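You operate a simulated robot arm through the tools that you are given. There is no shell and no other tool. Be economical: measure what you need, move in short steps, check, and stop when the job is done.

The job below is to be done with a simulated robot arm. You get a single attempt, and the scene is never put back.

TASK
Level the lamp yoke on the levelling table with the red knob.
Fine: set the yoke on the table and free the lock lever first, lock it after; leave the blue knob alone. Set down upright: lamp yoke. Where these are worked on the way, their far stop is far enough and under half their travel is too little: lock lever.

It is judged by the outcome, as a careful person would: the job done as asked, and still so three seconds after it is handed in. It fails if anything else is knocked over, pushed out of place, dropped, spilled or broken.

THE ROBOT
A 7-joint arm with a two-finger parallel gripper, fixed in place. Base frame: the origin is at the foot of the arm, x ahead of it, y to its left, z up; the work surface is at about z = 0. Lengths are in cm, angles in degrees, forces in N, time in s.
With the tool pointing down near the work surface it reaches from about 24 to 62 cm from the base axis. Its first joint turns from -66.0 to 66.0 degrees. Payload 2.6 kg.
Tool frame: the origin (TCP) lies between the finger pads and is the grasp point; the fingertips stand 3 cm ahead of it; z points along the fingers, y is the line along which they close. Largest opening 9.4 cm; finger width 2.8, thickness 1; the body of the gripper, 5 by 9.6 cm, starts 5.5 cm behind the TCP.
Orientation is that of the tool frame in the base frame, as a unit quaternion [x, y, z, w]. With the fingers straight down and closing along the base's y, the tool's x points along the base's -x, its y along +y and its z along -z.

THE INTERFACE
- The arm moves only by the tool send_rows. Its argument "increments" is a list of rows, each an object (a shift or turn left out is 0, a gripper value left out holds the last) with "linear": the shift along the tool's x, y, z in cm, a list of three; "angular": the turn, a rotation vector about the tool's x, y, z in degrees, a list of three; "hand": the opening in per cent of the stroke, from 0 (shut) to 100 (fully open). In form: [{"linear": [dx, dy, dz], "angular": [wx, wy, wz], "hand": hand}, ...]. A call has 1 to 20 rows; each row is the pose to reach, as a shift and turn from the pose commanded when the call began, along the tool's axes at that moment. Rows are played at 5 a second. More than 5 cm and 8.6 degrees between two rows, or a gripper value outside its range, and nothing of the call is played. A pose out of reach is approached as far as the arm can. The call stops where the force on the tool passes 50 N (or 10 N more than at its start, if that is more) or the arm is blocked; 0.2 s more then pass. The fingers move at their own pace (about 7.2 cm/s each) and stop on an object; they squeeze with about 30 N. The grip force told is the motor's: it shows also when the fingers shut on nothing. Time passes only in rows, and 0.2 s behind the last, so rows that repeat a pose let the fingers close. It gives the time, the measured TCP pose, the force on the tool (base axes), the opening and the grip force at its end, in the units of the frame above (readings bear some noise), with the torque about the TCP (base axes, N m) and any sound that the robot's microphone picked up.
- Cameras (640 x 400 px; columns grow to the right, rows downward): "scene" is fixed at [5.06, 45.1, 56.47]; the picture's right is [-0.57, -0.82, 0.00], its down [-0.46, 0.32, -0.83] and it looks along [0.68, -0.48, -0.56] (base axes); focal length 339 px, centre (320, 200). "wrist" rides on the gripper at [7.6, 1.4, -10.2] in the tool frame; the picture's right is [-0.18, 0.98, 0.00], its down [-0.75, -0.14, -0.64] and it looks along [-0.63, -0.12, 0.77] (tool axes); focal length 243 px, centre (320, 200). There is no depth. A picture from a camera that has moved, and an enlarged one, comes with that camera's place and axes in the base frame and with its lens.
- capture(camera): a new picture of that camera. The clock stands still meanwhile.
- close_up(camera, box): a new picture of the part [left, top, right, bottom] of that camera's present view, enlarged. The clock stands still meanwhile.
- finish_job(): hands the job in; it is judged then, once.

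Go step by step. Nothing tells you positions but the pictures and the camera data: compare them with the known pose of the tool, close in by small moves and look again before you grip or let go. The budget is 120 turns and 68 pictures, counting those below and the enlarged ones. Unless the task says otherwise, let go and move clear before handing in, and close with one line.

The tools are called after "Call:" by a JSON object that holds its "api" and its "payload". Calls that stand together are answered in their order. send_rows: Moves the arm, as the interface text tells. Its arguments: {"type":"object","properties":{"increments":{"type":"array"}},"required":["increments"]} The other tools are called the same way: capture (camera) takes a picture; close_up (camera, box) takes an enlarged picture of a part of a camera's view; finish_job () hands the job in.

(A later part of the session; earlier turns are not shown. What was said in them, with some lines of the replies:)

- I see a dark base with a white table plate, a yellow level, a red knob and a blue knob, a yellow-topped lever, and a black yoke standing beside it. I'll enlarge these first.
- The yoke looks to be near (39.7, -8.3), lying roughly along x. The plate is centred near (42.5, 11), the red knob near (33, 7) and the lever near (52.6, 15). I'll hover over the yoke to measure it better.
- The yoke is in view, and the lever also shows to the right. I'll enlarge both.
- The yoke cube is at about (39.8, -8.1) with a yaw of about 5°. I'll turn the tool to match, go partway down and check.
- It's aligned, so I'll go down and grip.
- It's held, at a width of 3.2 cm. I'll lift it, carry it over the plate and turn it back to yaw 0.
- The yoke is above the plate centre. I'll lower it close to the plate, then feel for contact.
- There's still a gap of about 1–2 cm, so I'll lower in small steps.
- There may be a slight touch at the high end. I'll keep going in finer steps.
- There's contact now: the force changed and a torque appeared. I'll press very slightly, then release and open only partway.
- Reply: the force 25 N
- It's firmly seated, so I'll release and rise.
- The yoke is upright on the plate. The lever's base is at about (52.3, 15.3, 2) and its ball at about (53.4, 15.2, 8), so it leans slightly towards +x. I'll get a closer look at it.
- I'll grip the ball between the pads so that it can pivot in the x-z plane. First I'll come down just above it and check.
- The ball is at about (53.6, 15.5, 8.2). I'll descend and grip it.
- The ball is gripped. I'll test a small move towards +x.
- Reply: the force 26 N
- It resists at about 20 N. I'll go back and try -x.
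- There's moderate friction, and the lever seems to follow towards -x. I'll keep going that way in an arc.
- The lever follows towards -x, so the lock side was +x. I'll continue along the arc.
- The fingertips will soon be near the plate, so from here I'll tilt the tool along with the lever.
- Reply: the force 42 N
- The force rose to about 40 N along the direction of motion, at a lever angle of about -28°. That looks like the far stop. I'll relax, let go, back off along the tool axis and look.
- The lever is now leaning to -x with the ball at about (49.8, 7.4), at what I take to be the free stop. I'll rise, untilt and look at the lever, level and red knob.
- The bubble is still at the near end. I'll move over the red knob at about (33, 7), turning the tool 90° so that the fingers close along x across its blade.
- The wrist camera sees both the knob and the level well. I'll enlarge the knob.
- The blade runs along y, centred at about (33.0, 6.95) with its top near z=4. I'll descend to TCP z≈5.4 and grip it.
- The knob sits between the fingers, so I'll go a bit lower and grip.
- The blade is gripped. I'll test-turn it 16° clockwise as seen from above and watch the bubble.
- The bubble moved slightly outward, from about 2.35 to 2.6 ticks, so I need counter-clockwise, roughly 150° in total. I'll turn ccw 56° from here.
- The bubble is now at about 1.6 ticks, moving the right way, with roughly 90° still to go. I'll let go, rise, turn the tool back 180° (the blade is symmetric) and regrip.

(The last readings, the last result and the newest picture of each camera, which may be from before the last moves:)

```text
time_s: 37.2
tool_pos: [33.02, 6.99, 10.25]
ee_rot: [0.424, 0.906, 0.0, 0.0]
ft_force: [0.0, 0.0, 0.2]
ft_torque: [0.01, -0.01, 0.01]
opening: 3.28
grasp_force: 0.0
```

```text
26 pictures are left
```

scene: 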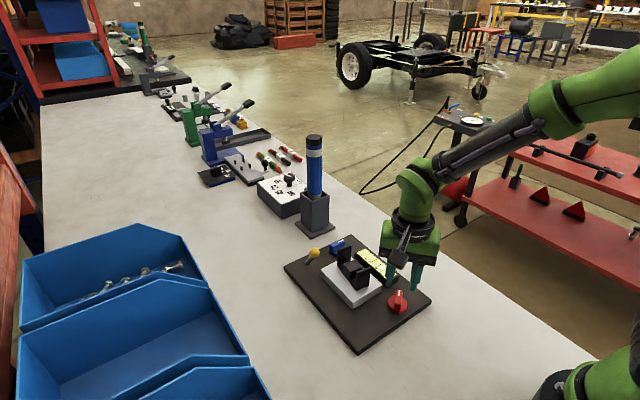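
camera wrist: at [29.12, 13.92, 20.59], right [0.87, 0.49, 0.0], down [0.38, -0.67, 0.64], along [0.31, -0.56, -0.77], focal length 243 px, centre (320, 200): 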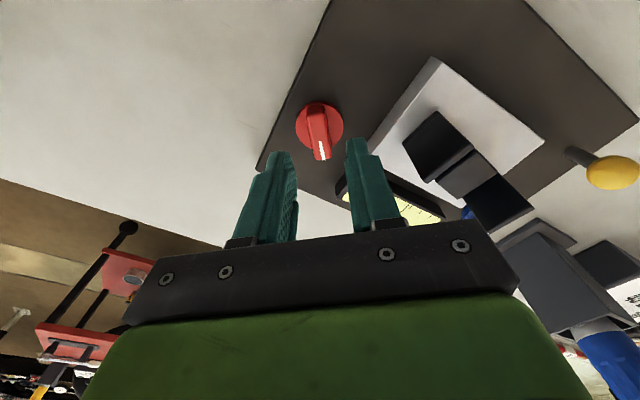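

It's aligned. I'll descend, regrip and turn ccw about 80°.

Call:
{"api": "send_rows", "payload": {"increments": [{"linear": [0, 0, 2.5]}, {"linear": [0, 0, 5]}, {"linear": [0, 0, 5], "hand": 0}, {"linear": [0, 0, 5]}, {"linear": [0, 0, 5]}, {"linear": [0, 0, 5], "angular": [0, 0, -7]}, {"linear": [0, 0, 5], "angular": [0, 0, -14]}, {"linear": [0, 0, 5], "angular": [0, 0, -21]}, {"linear": [0, 0, 5], "angular": [0, 0, -28]}, {"linear": [0, 0, 5], "angular": [0, 0, -35]}, {"linear": [0, 0, 5], "angular": [0, 0, -42]}, {"linear": [0, 0, 5], "angular": [0, 0, -49]}, {"linear": [0, 0, 5], "angular": [0, 0, -56]}, {"linear": [0, 0, 5], "angular": [0, 0, -63]}, {"linear": [0, 0, 5], "angular": [0, 0, -70]}, {"linear": [0, 0, 5], "angular": [0, 0, -77]}, {"linear": [0, 0, 5], "angular": [0, 0, -80]}, {"linear": [0, 0, 5], "angular": [0, 0, -80]}]}}

Call:
{"api": "capture", "payload": {"camera": "wrist"}}

Call:
{"api": "close_up", "payload": {"camera": "scene", "box": [340, 230, 440, 310]}}

```text
time_s: 38.3
tool_pos: [33.13, 6.74, 5.26]
ee_rot: [0.425, 0.905, 0.0, 0.0]
ft_force: [-2.0, -0.2, 3.6]
ft_torque: [-0.13, -0.31, 0.03]
opening: 1.38
grasp_force: 30.1
stopped in row 5: the force on the tool passed its limit at 52 N (the readings are from after the stop); the commanded pose is now the measured one
```

```text
25 pictures are left
camera wrist: at [29.23, 13.74, 15.54], right [0.87, 0.49, 0.0], down [0.37, -0.67, 0.64], along [0.31, -0.56, -0.77], focal length 243 px, centre (320, 200)
```

wrist: 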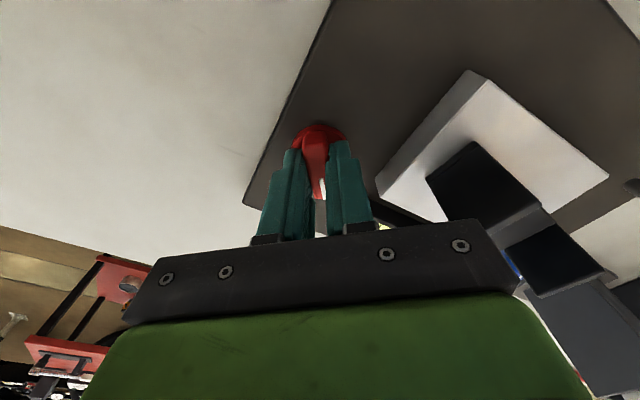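

```text
5.00 times, centred on (390, 270) of scene
camera zoom: at [5.06, 45.1, 56.47], right [-0.57, -0.82, 0.0], down [-0.46, 0.32, -0.83], along [0.68, -0.48, -0.56], focal length 1695 px, centre (-30, -150)
```

zoom: 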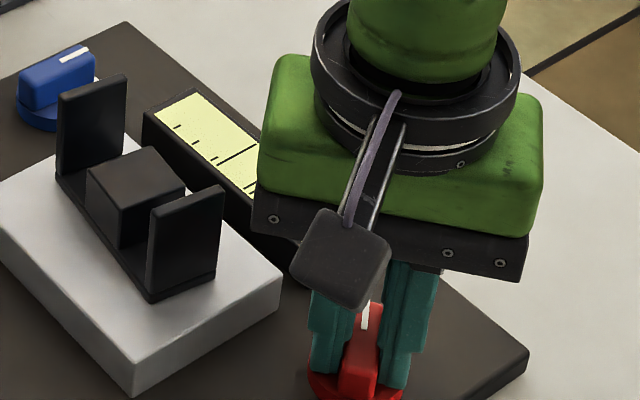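

The grip caused a force spike, but the knob is held and the pose is fine. Now I'll turn ccw.

Call:
{"api": "send_rows", "payload": {"increments": [{"angular": [0, 0, -6]}, {"angular": [0, 0, -12]}, {"angular": [0, 0, -18]}, {"angular": [0, 0, -24]}, {"angular": [0, 0, -30]}, {"angular": [0, 0, -36]}, {"angular": [0, 0, -42]}, {"angular": [0, 0, -48]}, {"angular": [0, 0, -54]}, {"angular": [0, 0, -60]}, {"angular": [0, 0, -66]}, {"angular": [0, 0, -72]}, {"angular": [0, 0, -78]}, {"angular": [0, 0, -78]}]}}

Call:
{"api": "capture", "payload": {"camera": "wrist"}}

Call:
{"api": "close_up", "payload": {"camera": "scene", "box": [340, 230, 440, 310]}}

```text
time_s: 41.3
tool_pos: [33.08, 6.79, 5.18]
ee_rot: [-0.24, 0.971, 0.001, -0.003]
ft_force: [-14.7, 7.4, 28.7]
ft_torque: [0.43, -0.68, -0.03]
opening: 1.38
grasp_force: 29.5
```

```text
23 pictures are left
camera wrist: at [25.62, 4.66, 15.56], right [-0.3, 0.96, 0.0], down [0.73, 0.23, 0.64], along [0.61, 0.19, -0.77], focal length 243 px, centre (320, 200)
```

wrist: 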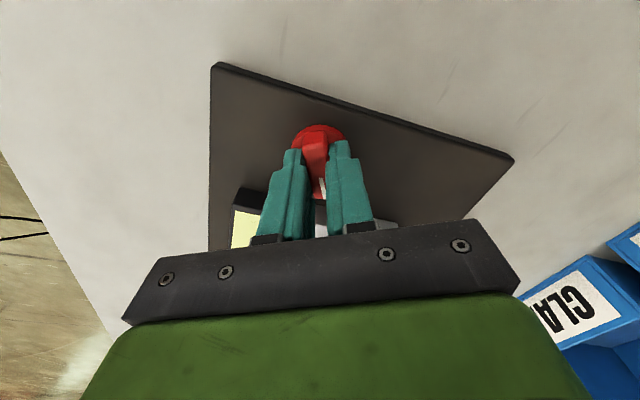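

```text
5.00 times, centred on (390, 270) of scene
camera zoom: at [5.05, 45.09, 56.48], right [-0.57, -0.82, 0.0], down [-0.46, 0.32, -0.83], along [0.68, -0.48, -0.56], focal length 1695 px, centre (-30, -150)
```

zoom: 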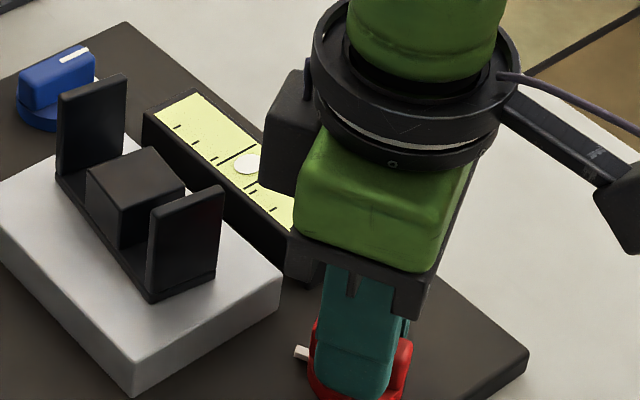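

The scene camera now sees the bubble almost at the centre. I'll enlarge it to judge precisely.

Call:
{"api": "close_up", "payload": {"camera": "scene", "box": [365, 245, 397, 275]}}

```text
13.33 times, centred on (381, 260) of scene
camera zoom: at [5.05, 45.09, 56.48], right [-0.57, -0.82, 0.0], down [-0.46, 0.32, -0.83], along [0.68, -0.48, -0.56], focal length 4521 px, centre (-493, -600)
```

zoom: 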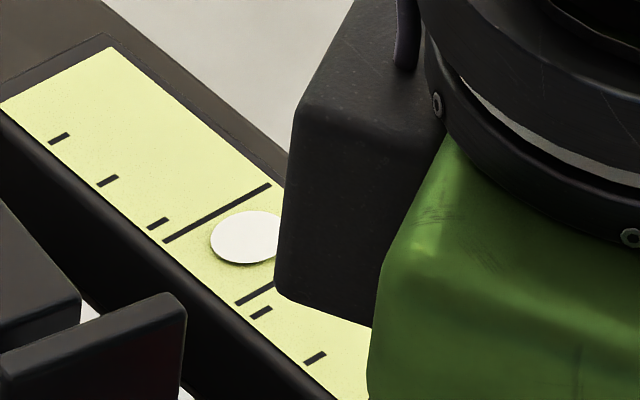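

The bubble is very nearly centred, about 0.1 tick past the middle at most. I'll release, lift and check with an unobstructed view.

Call:
{"api": "send_rows", "payload": {"increments": [{"linear": [0, 0, -0.1], "hand": 35}, {"linear": [0, 0, -0.1]}, {"linear": [0, 0, -0.1]}, {"linear": [0, 0, -3]}, {"linear": [0, 0, -6]}, {"linear": [0, 0, -10]}, {"linear": [0, 0, -13]}, {"linear": [0, 0, -13]}]}}

Call:
{"api": "close_up", "payload": {"camera": "scene", "box": [355, 240, 405, 285]}}

```text
time_s: 43.1
tool_pos: [33.23, 6.69, 18.45]
ee_rot: [-0.24, 0.971, 0.0, -0.001]
ft_force: [-0.4, -0.3, -0.2]
ft_torque: [0.01, 0.01, -0.01]
opening: 3.27
grasp_force: 0.1
```

```text
8.89 times, centred on (380, 262) of scene
camera zoom: at [5.06, 45.1, 56.47], right [-0.57, -0.82, 0.0], down [-0.46, 0.32, -0.83], along [0.68, -0.48, -0.56], focal length 3014 px, centre (-213, -356)
```

zoom: 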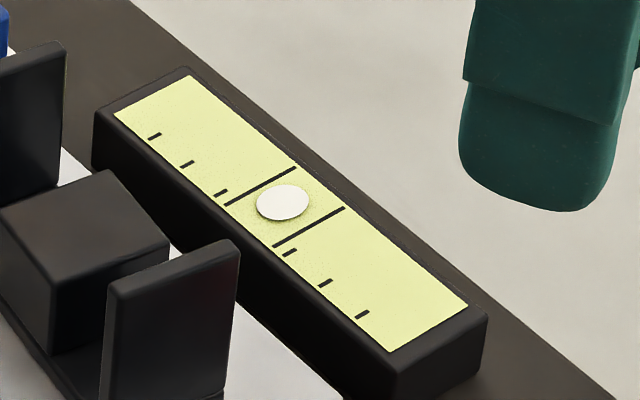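

The bubble sits centred between the two lines. Next I'll lock the lever: hover over it with the tool squared up and look.

Call:
{"api": "send_rows", "payload": {"increments": [{"linear": [-3.7, 0.5, 0], "angular": [0, 0, 7], "hand": 50}, {"linear": [-7.4, 1, 0], "angular": [0, 0, 14]}, {"linear": [-11, 1.5, 0], "angular": [0, 0, 21]}, {"linear": [-14.7, 2.04, 1], "angular": [0, 0, 28]}, {"linear": [-17.5, 0.5, 3], "angular": [0, 0, 28]}, {"linear": [-17.5, 0.5, 3], "angular": [0, 0, 28]}]}}

Call:
{"api": "capture", "payload": {"camera": "wrist"}}

```text
time_s: 44.5
tool_pos: [48.28, 15.43, 15.19]
ee_rot: [0.003, 1.0, -0.001, -0.001]
ft_force: [0.6, -0.9, -0.3]
ft_torque: [-0.03, -0.02, 0.02]
opening: 4.69
grasp_force: 0.0
```

```text
19 pictures are left
camera wrist: at [40.61, 17.08, 25.53], right [0.19, 0.98, 0.0], down [0.75, -0.14, 0.64], along [0.63, -0.12, -0.77], focal length 243 px, centre (320, 200)
```

wrist: 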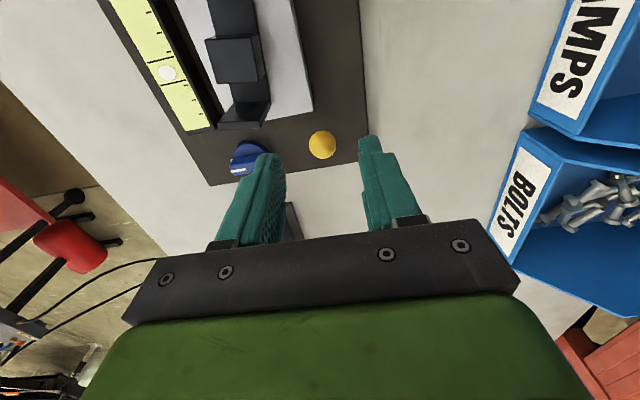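

The ball is at (49.7, 15.5, 7.4). I'll descend and grip it.

Call:
{"api": "send_rows", "payload": {"increments": [{"linear": [-1.4, 0.05, 3]}, {"linear": [-1.4, 0.05, 6]}, {"linear": [-1.4, 0.05, 7.6]}, {"linear": [-1.4, 0.05, 7.6], "hand": 0}, {"linear": [-1.4, 0.05, 7.6]}, {"linear": [-1.4, 0.05, 7.6]}]}}

```text
time_s: 45.9
tool_pos: [49.66, 15.31, 7.77]
ee_rot: [0.003, 1.0, -0.002, 0.0]
ft_force: [0.7, -8.7, -0.9]
ft_torque: [-0.02, -0.02, -0.05]
opening: 2.1
grasp_force: 30.3
```

It's gripped. I'll swing it back along the arc to +x.

Call:
{"api": "send_rows", "payload": {"increments": [{"linear": [-0.5, 0, -0.2]}, {"linear": [-1.0, 0, -0.35]}, {"linear": [-1.6, 0, -0.5]}, {"linear": [-2.2, 0, -0.6]}, {"linear": [-2.8, 0, -0.6]}, {"linear": [-3.4, 0, -0.55]}, {"linear": [-3.8, 0, -0.5]}, {"linear": [-3.8, 0, -0.5]}]}}

Call:
{"api": "close_up", "payload": {"camera": "scene", "box": [260, 190, 360, 290]}}

```text
time_s: 47.7
tool_pos: [53.58, 15.43, 8.25]
ee_rot: [0.003, 1.0, -0.001, -0.001]
ft_force: [-13.5, -9.4, 6.5]
ft_torque: [-0.01, 0.85, 0.07]
opening: 2.12
grasp_force: 30.0
```

```text
4.00 times, centred on (310, 240) of scene
camera zoom: at [5.06, 45.1, 56.47], right [-0.57, -0.82, 0.0], down [-0.46, 0.32, -0.83], along [0.68, -0.48, -0.56], focal length 1356 px, centre (360, 40)
```

zoom: 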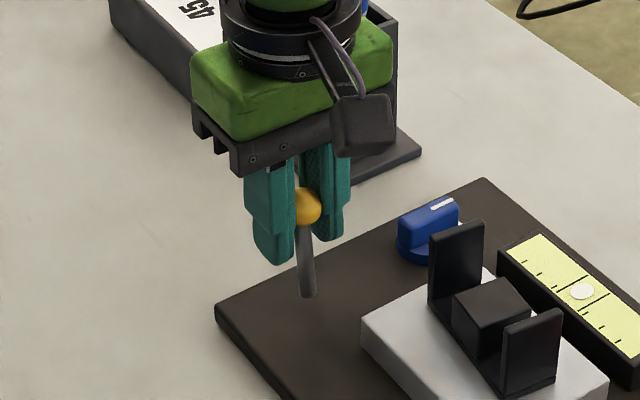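

The lever is near its original place but still lagging a little. I'll keep pushing towards +x until the stop.

Call:
{"api": "send_rows", "payload": {"increments": [{"linear": [-0.4, 0, 0.05]}, {"linear": [-0.8, 0, 0.12]}, {"linear": [-1.2, 0, 0.22]}, {"linear": [-1.2, 0, 0.22]}]}}

Call:
{"api": "close_up", "payload": {"camera": "scene", "box": [260, 190, 360, 290]}}

```text
time_s: 48.7
tool_pos: [54.74, 15.57, 8.06]
ee_rot: [0.003, 1.0, 0.0, -0.003]
ft_force: [-19.5, -2.8, 0.3]
ft_torque: [0.0, 0.13, -0.03]
opening: 2.12
grasp_force: 30.5
```

```text
4.00 times, centred on (310, 240) of scene
camera zoom: at [5.06, 45.1, 56.47], right [-0.57, -0.82, 0.0], down [-0.46, 0.32, -0.83], along [0.68, -0.48, -0.56], focal length 1356 px, centre (360, 40)
```

zoom: 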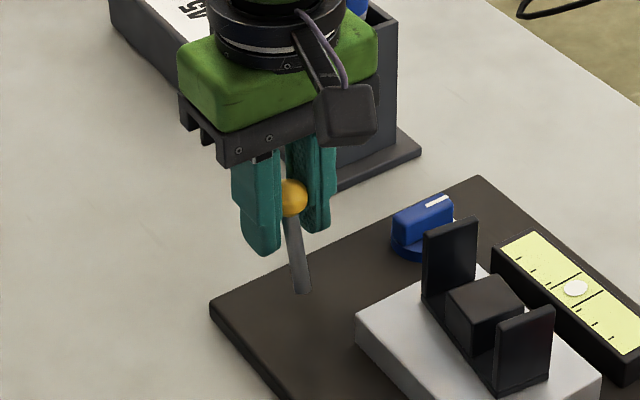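

The lever is at its stop, but in this last push the whole base seems to have slid by about 0.3–0.4 cm. I'll release, rise and check.

Call:
{"api": "send_rows", "payload": {"increments": [{"linear": [0.1, 0, 0], "hand": 45}, {"linear": [0.1, 0, 0]}, {"linear": [0.1, 0, 0]}, {"linear": [0.1, 0, -3]}, {"linear": [0.1, 0, -7]}, {"linear": [0.1, 0, -11]}, {"linear": [0.1, 0, -11]}]}}

Call:
{"api": "close_up", "payload": {"camera": "scene", "box": [260, 190, 360, 290]}}

Call:
{"api": "close_up", "payload": {"camera": "scene", "box": [270, 220, 460, 360]}}

```text
time_s: 50.3
tool_pos: [54.7, 15.09, 19.36]
ee_rot: [0.003, 1.0, 0.0, -0.001]
ft_force: [0.3, -0.2, -0.4]
ft_torque: [0.02, 0.02, -0.01]
opening: 4.21
grasp_force: 0.1
```

```text
4.00 times, centred on (310, 240) of scene
camera zoom: at [5.06, 45.1, 56.47], right [-0.57, -0.82, 0.0], down [-0.46, 0.32, -0.83], along [0.68, -0.48, -0.56], focal length 1356 px, centre (360, 40)
```

zoom: 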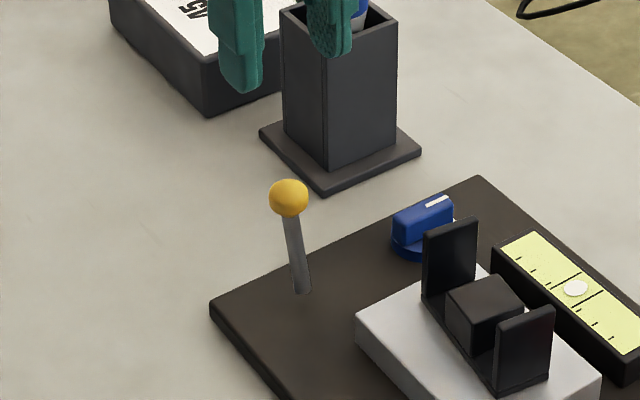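

```text
2.86 times, centred on (365, 290) of scene
camera zoom: at [5.06, 45.1, 56.47], right [-0.57, -0.82, 0.0], down [-0.46, 0.32, -0.83], along [0.68, -0.48, -0.56], focal length 969 px, centre (191, -57)
```

zoom: 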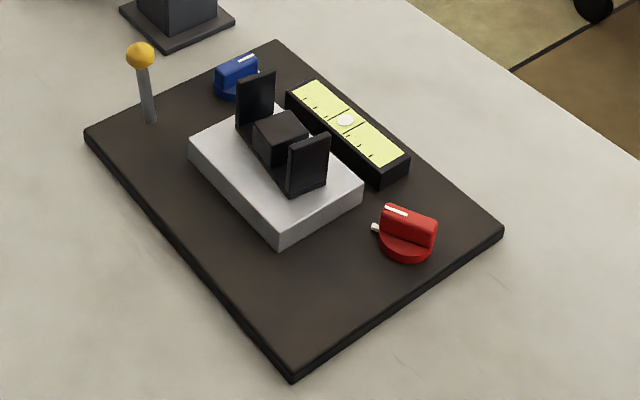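

The lever is locked at its stop and the bubble is still centred, but the base slid by about 0.6 cm towards +x. I'll nudge it back gently from its far edge, clear of the ball and the tube holder. First I'll hover there and check.

Call:
{"api": "send_rows", "payload": {"increments": [{"linear": [-0.5, -2, 0], "hand": 0}, {"linear": [-1.5, -4, 0]}, {"linear": [-2.5, -5.5, 0]}, {"linear": [-3.3, -5.7, 2]}, {"linear": [-3.3, -5.7, 5]}, {"linear": [-3.3, -5.7, 5]}]}}

Call:
{"api": "capture", "payload": {"camera": "wrist"}}

Call:
{"api": "close_up", "payload": {"camera": "scene", "box": [270, 140, 420, 270]}}

```text
time_s: 51.7
tool_pos: [57.86, 9.79, 14.01]
ee_rot: [0.002, 1.0, 0.0, -0.001]
ft_force: [-0.3, -0.6, -0.4]
ft_torque: [0.01, -0.01, 0.0]
opening: 0.02
grasp_force: 30.3
```

```text
14 pictures are left
camera wrist: at [50.15, 11.43, 24.26], right [0.19, 0.98, 0.0], down [0.75, -0.14, 0.64], along [0.63, -0.12, -0.77], focal length 243 px, centre (320, 200)
```

wrist: 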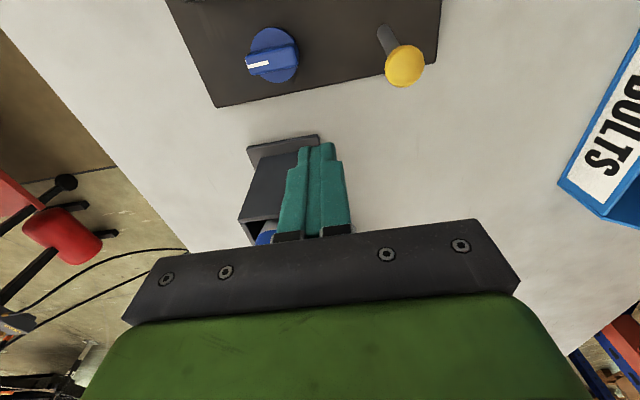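

```text
3.08 times, centred on (345, 205) of scene
camera zoom: at [5.06, 45.1, 56.47], right [-0.57, -0.82, 0.0], down [-0.46, 0.32, -0.83], along [0.68, -0.48, -0.56], focal length 1043 px, centre (243, 185)
```

zoom: 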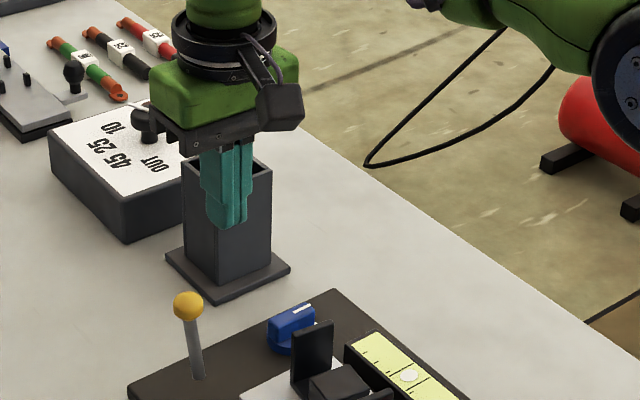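

The base's far edge is at x≈56.1 and the holder plate starts at x≈61, so there is room. I'll descend at (58.1, 9.3).

Call:
{"api": "send_rows", "payload": {"increments": [{"linear": [-0.2, -0.5, 2]}, {"linear": [-0.2, -0.5, 4]}, {"linear": [-0.2, -0.5, 6]}, {"linear": [-0.2, -0.5, 8]}, {"linear": [-0.2, -0.5, 9.3]}, {"linear": [-0.2, -0.5, 10.3]}, {"linear": [-0.2, -0.5, 10.3]}]}}

Call:
{"api": "capture", "payload": {"camera": "wrist"}}

Call:
{"api": "close_up", "payload": {"camera": "scene", "box": [270, 190, 370, 270]}}

```text
time_s: 53.3
tool_pos: [58.55, 9.19, 4.46]
ee_rot: [0.003, 1.0, 0.001, 0.007]
ft_force: [-0.8, -0.3, 1.4]
ft_torque: [-0.05, -0.13, 0.0]
opening: 0.0
grasp_force: 29.9
stopped in row 7: the force on the tool passed its limit at 53 N (the readings are from after the stop); the commanded pose is now the measured one
```

```text
12 pictures are left
camera wrist: at [50.61, 10.8, 14.62], right [0.19, 0.98, 0.0], down [0.74, -0.15, 0.65], along [0.64, -0.12, -0.76], focal length 243 px, centre (320, 200)
```

wrist: 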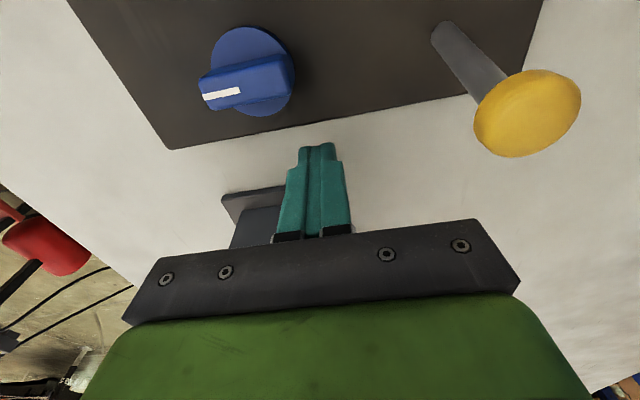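

```text
5.00 times, centred on (320, 230) of scene
camera zoom: at [5.06, 45.1, 56.47], right [-0.57, -0.82, 0.0], down [-0.46, 0.32, -0.83], along [0.68, -0.48, -0.56], focal length 1695 px, centre (320, 50)
```

zoom: 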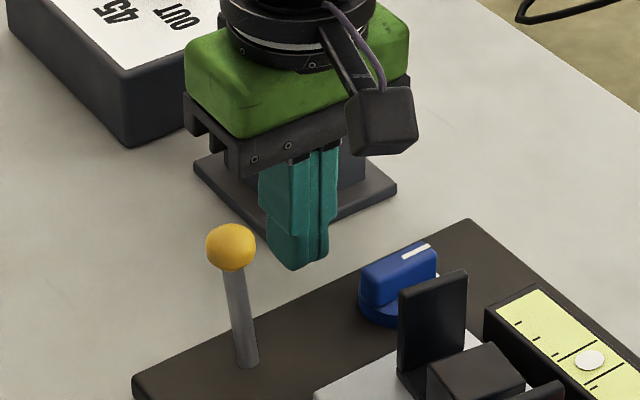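

Something stopped the descent at z≈4.5, most likely the hand meeting the holder's rim. The holder hasn't moved, but this isn't worth the risk, so I'll leave the base where it is and rise straight up.

Call:
{"api": "send_rows", "payload": {"increments": [{"linear": [0.2, 0, -1]}, {"linear": [0.3, 0, -3]}, {"linear": [0.3, 0, -6]}, {"linear": [0.3, 0, -10]}, {"linear": [0.3, 0, -14]}, {"linear": [0.3, 0, -18]}, {"linear": [3, 0, -21]}, {"linear": [7, 0, -22]}, {"linear": [11, -4, -22]}, {"linear": [14, -8, -22]}, {"linear": [18, -10, -22]}, {"linear": [18, -10, -22]}]}}

Call:
{"api": "capture", "payload": {"camera": "scene"}}

Call:
{"api": "close_up", "payload": {"camera": "scene", "box": [270, 220, 460, 360]}}

Call:
{"api": "close_up", "payload": {"camera": "scene", "box": [280, 120, 380, 260]}}

```text
refused: row 9 steps farther than a row can; nothing moved
```

```text
10 pictures are left
```

scene: 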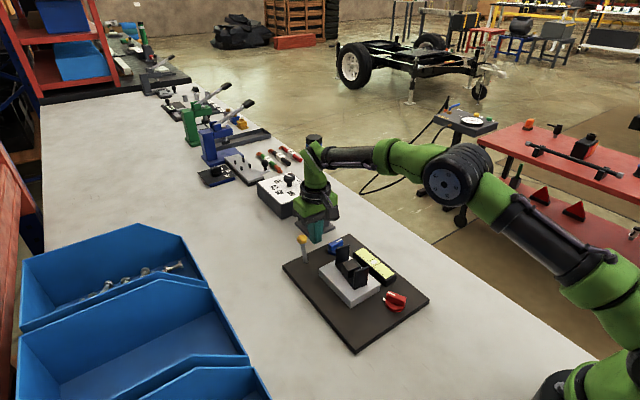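

```text
2.86 times, centred on (365, 290) of scene
camera zoom: at [5.06, 45.1, 56.47], right [-0.57, -0.82, 0.0], down [-0.46, 0.32, -0.83], along [0.68, -0.48, -0.56], focal length 969 px, centre (191, -57)
```

zoom: 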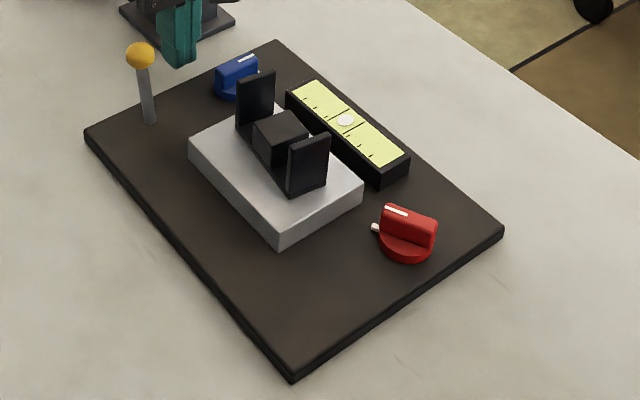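

```text
2.86 times, centred on (330, 190) of scene
camera zoom: at [5.06, 45.1, 56.47], right [-0.57, -0.82, 0.0], down [-0.46, 0.32, -0.83], along [0.68, -0.48, -0.56], focal length 969 px, centre (291, 229)
```

zoom: 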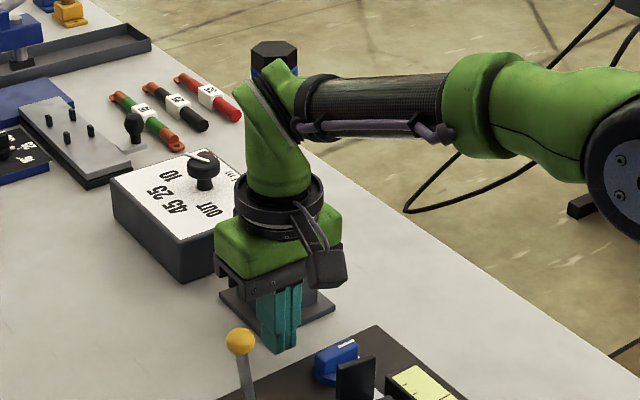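

One step in that call was too long, so nothing moved. The cylinder and holder still stand as before. I'll go straight up gently.

Call:
{"api": "send_rows", "payload": {"increments": [{"linear": [0.3, 0, -1]}, {"linear": [0.5, 0, -3]}, {"linear": [0.5, 0, -6]}, {"linear": [0.5, 0, -10]}, {"linear": [0.5, 0, -14]}, {"linear": [2, 0, -17]}, {"linear": [5, 0, -20]}, {"linear": [9, 0, -22]}, {"linear": [12, -3, -22]}, {"linear": [15, -6, -22]}, {"linear": [18, -9, -22]}, {"linear": [18, -9, -22]}]}}

Call:
{"api": "capture", "payload": {"camera": "scene"}}

Call:
{"api": "close_up", "payload": {"camera": "scene", "box": [260, 120, 400, 260]}}

Call:
{"api": "close_up", "payload": {"camera": "scene", "box": [355, 240, 405, 285]}}

```text
time_s: 55.9
tool_pos: [40.13, 0.41, 26.49]
ee_rot: [0.003, 1.0, 0.002, 0.007]
ft_force: [0.3, -0.1, -0.8]
ft_torque: [-0.01, 0.02, -0.02]
opening: 0.0
grasp_force: 29.9
```

```text
7 pictures are left
```

scene: 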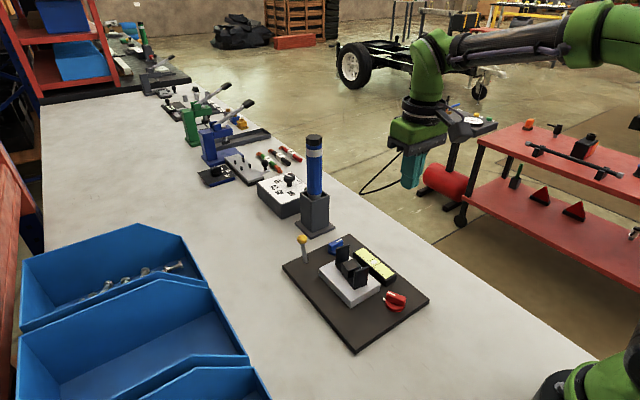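

```text
2.86 times, centred on (330, 190) of scene
camera zoom: at [5.06, 45.1, 56.47], right [-0.57, -0.82, 0.0], down [-0.46, 0.32, -0.83], along [0.68, -0.48, -0.56], focal length 969 px, centre (291, 229)
```

zoom: 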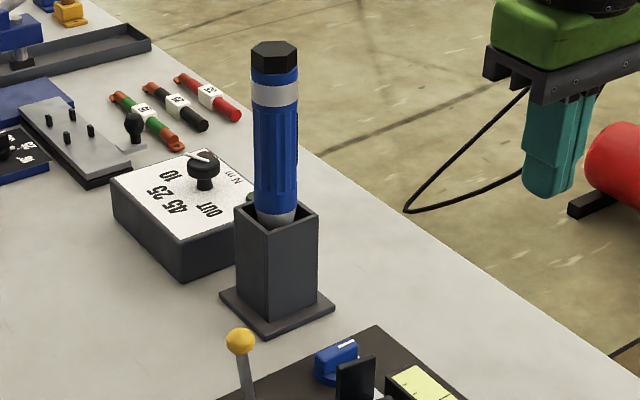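

```text
8.89 times, centred on (380, 262) of scene
camera zoom: at [5.06, 45.1, 56.47], right [-0.57, -0.82, 0.0], down [-0.46, 0.32, -0.83], along [0.68, -0.48, -0.56], focal length 3014 px, centre (-213, -356)
```

zoom: 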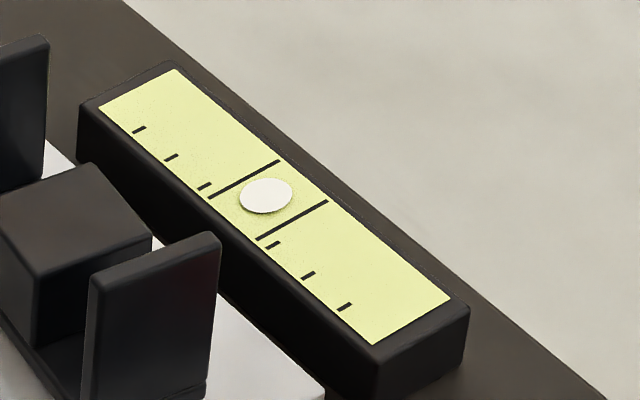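

The cylinder and its holder are where they were, the yoke stands upright on the plate, and the bubble is between the lines. The lever is at its lock stop and the arm is clear, so I'll hand the job in.

Call:
{"api": "finish_job", "payload": {}}

```text
The job is handed in.
```

The yoke is on the table and level, set with the red knob only. The lever was freed before levelling and locked to its stop after. While locking it, the whole base slid about 0.6 cm, and I couldn't push it back safely.
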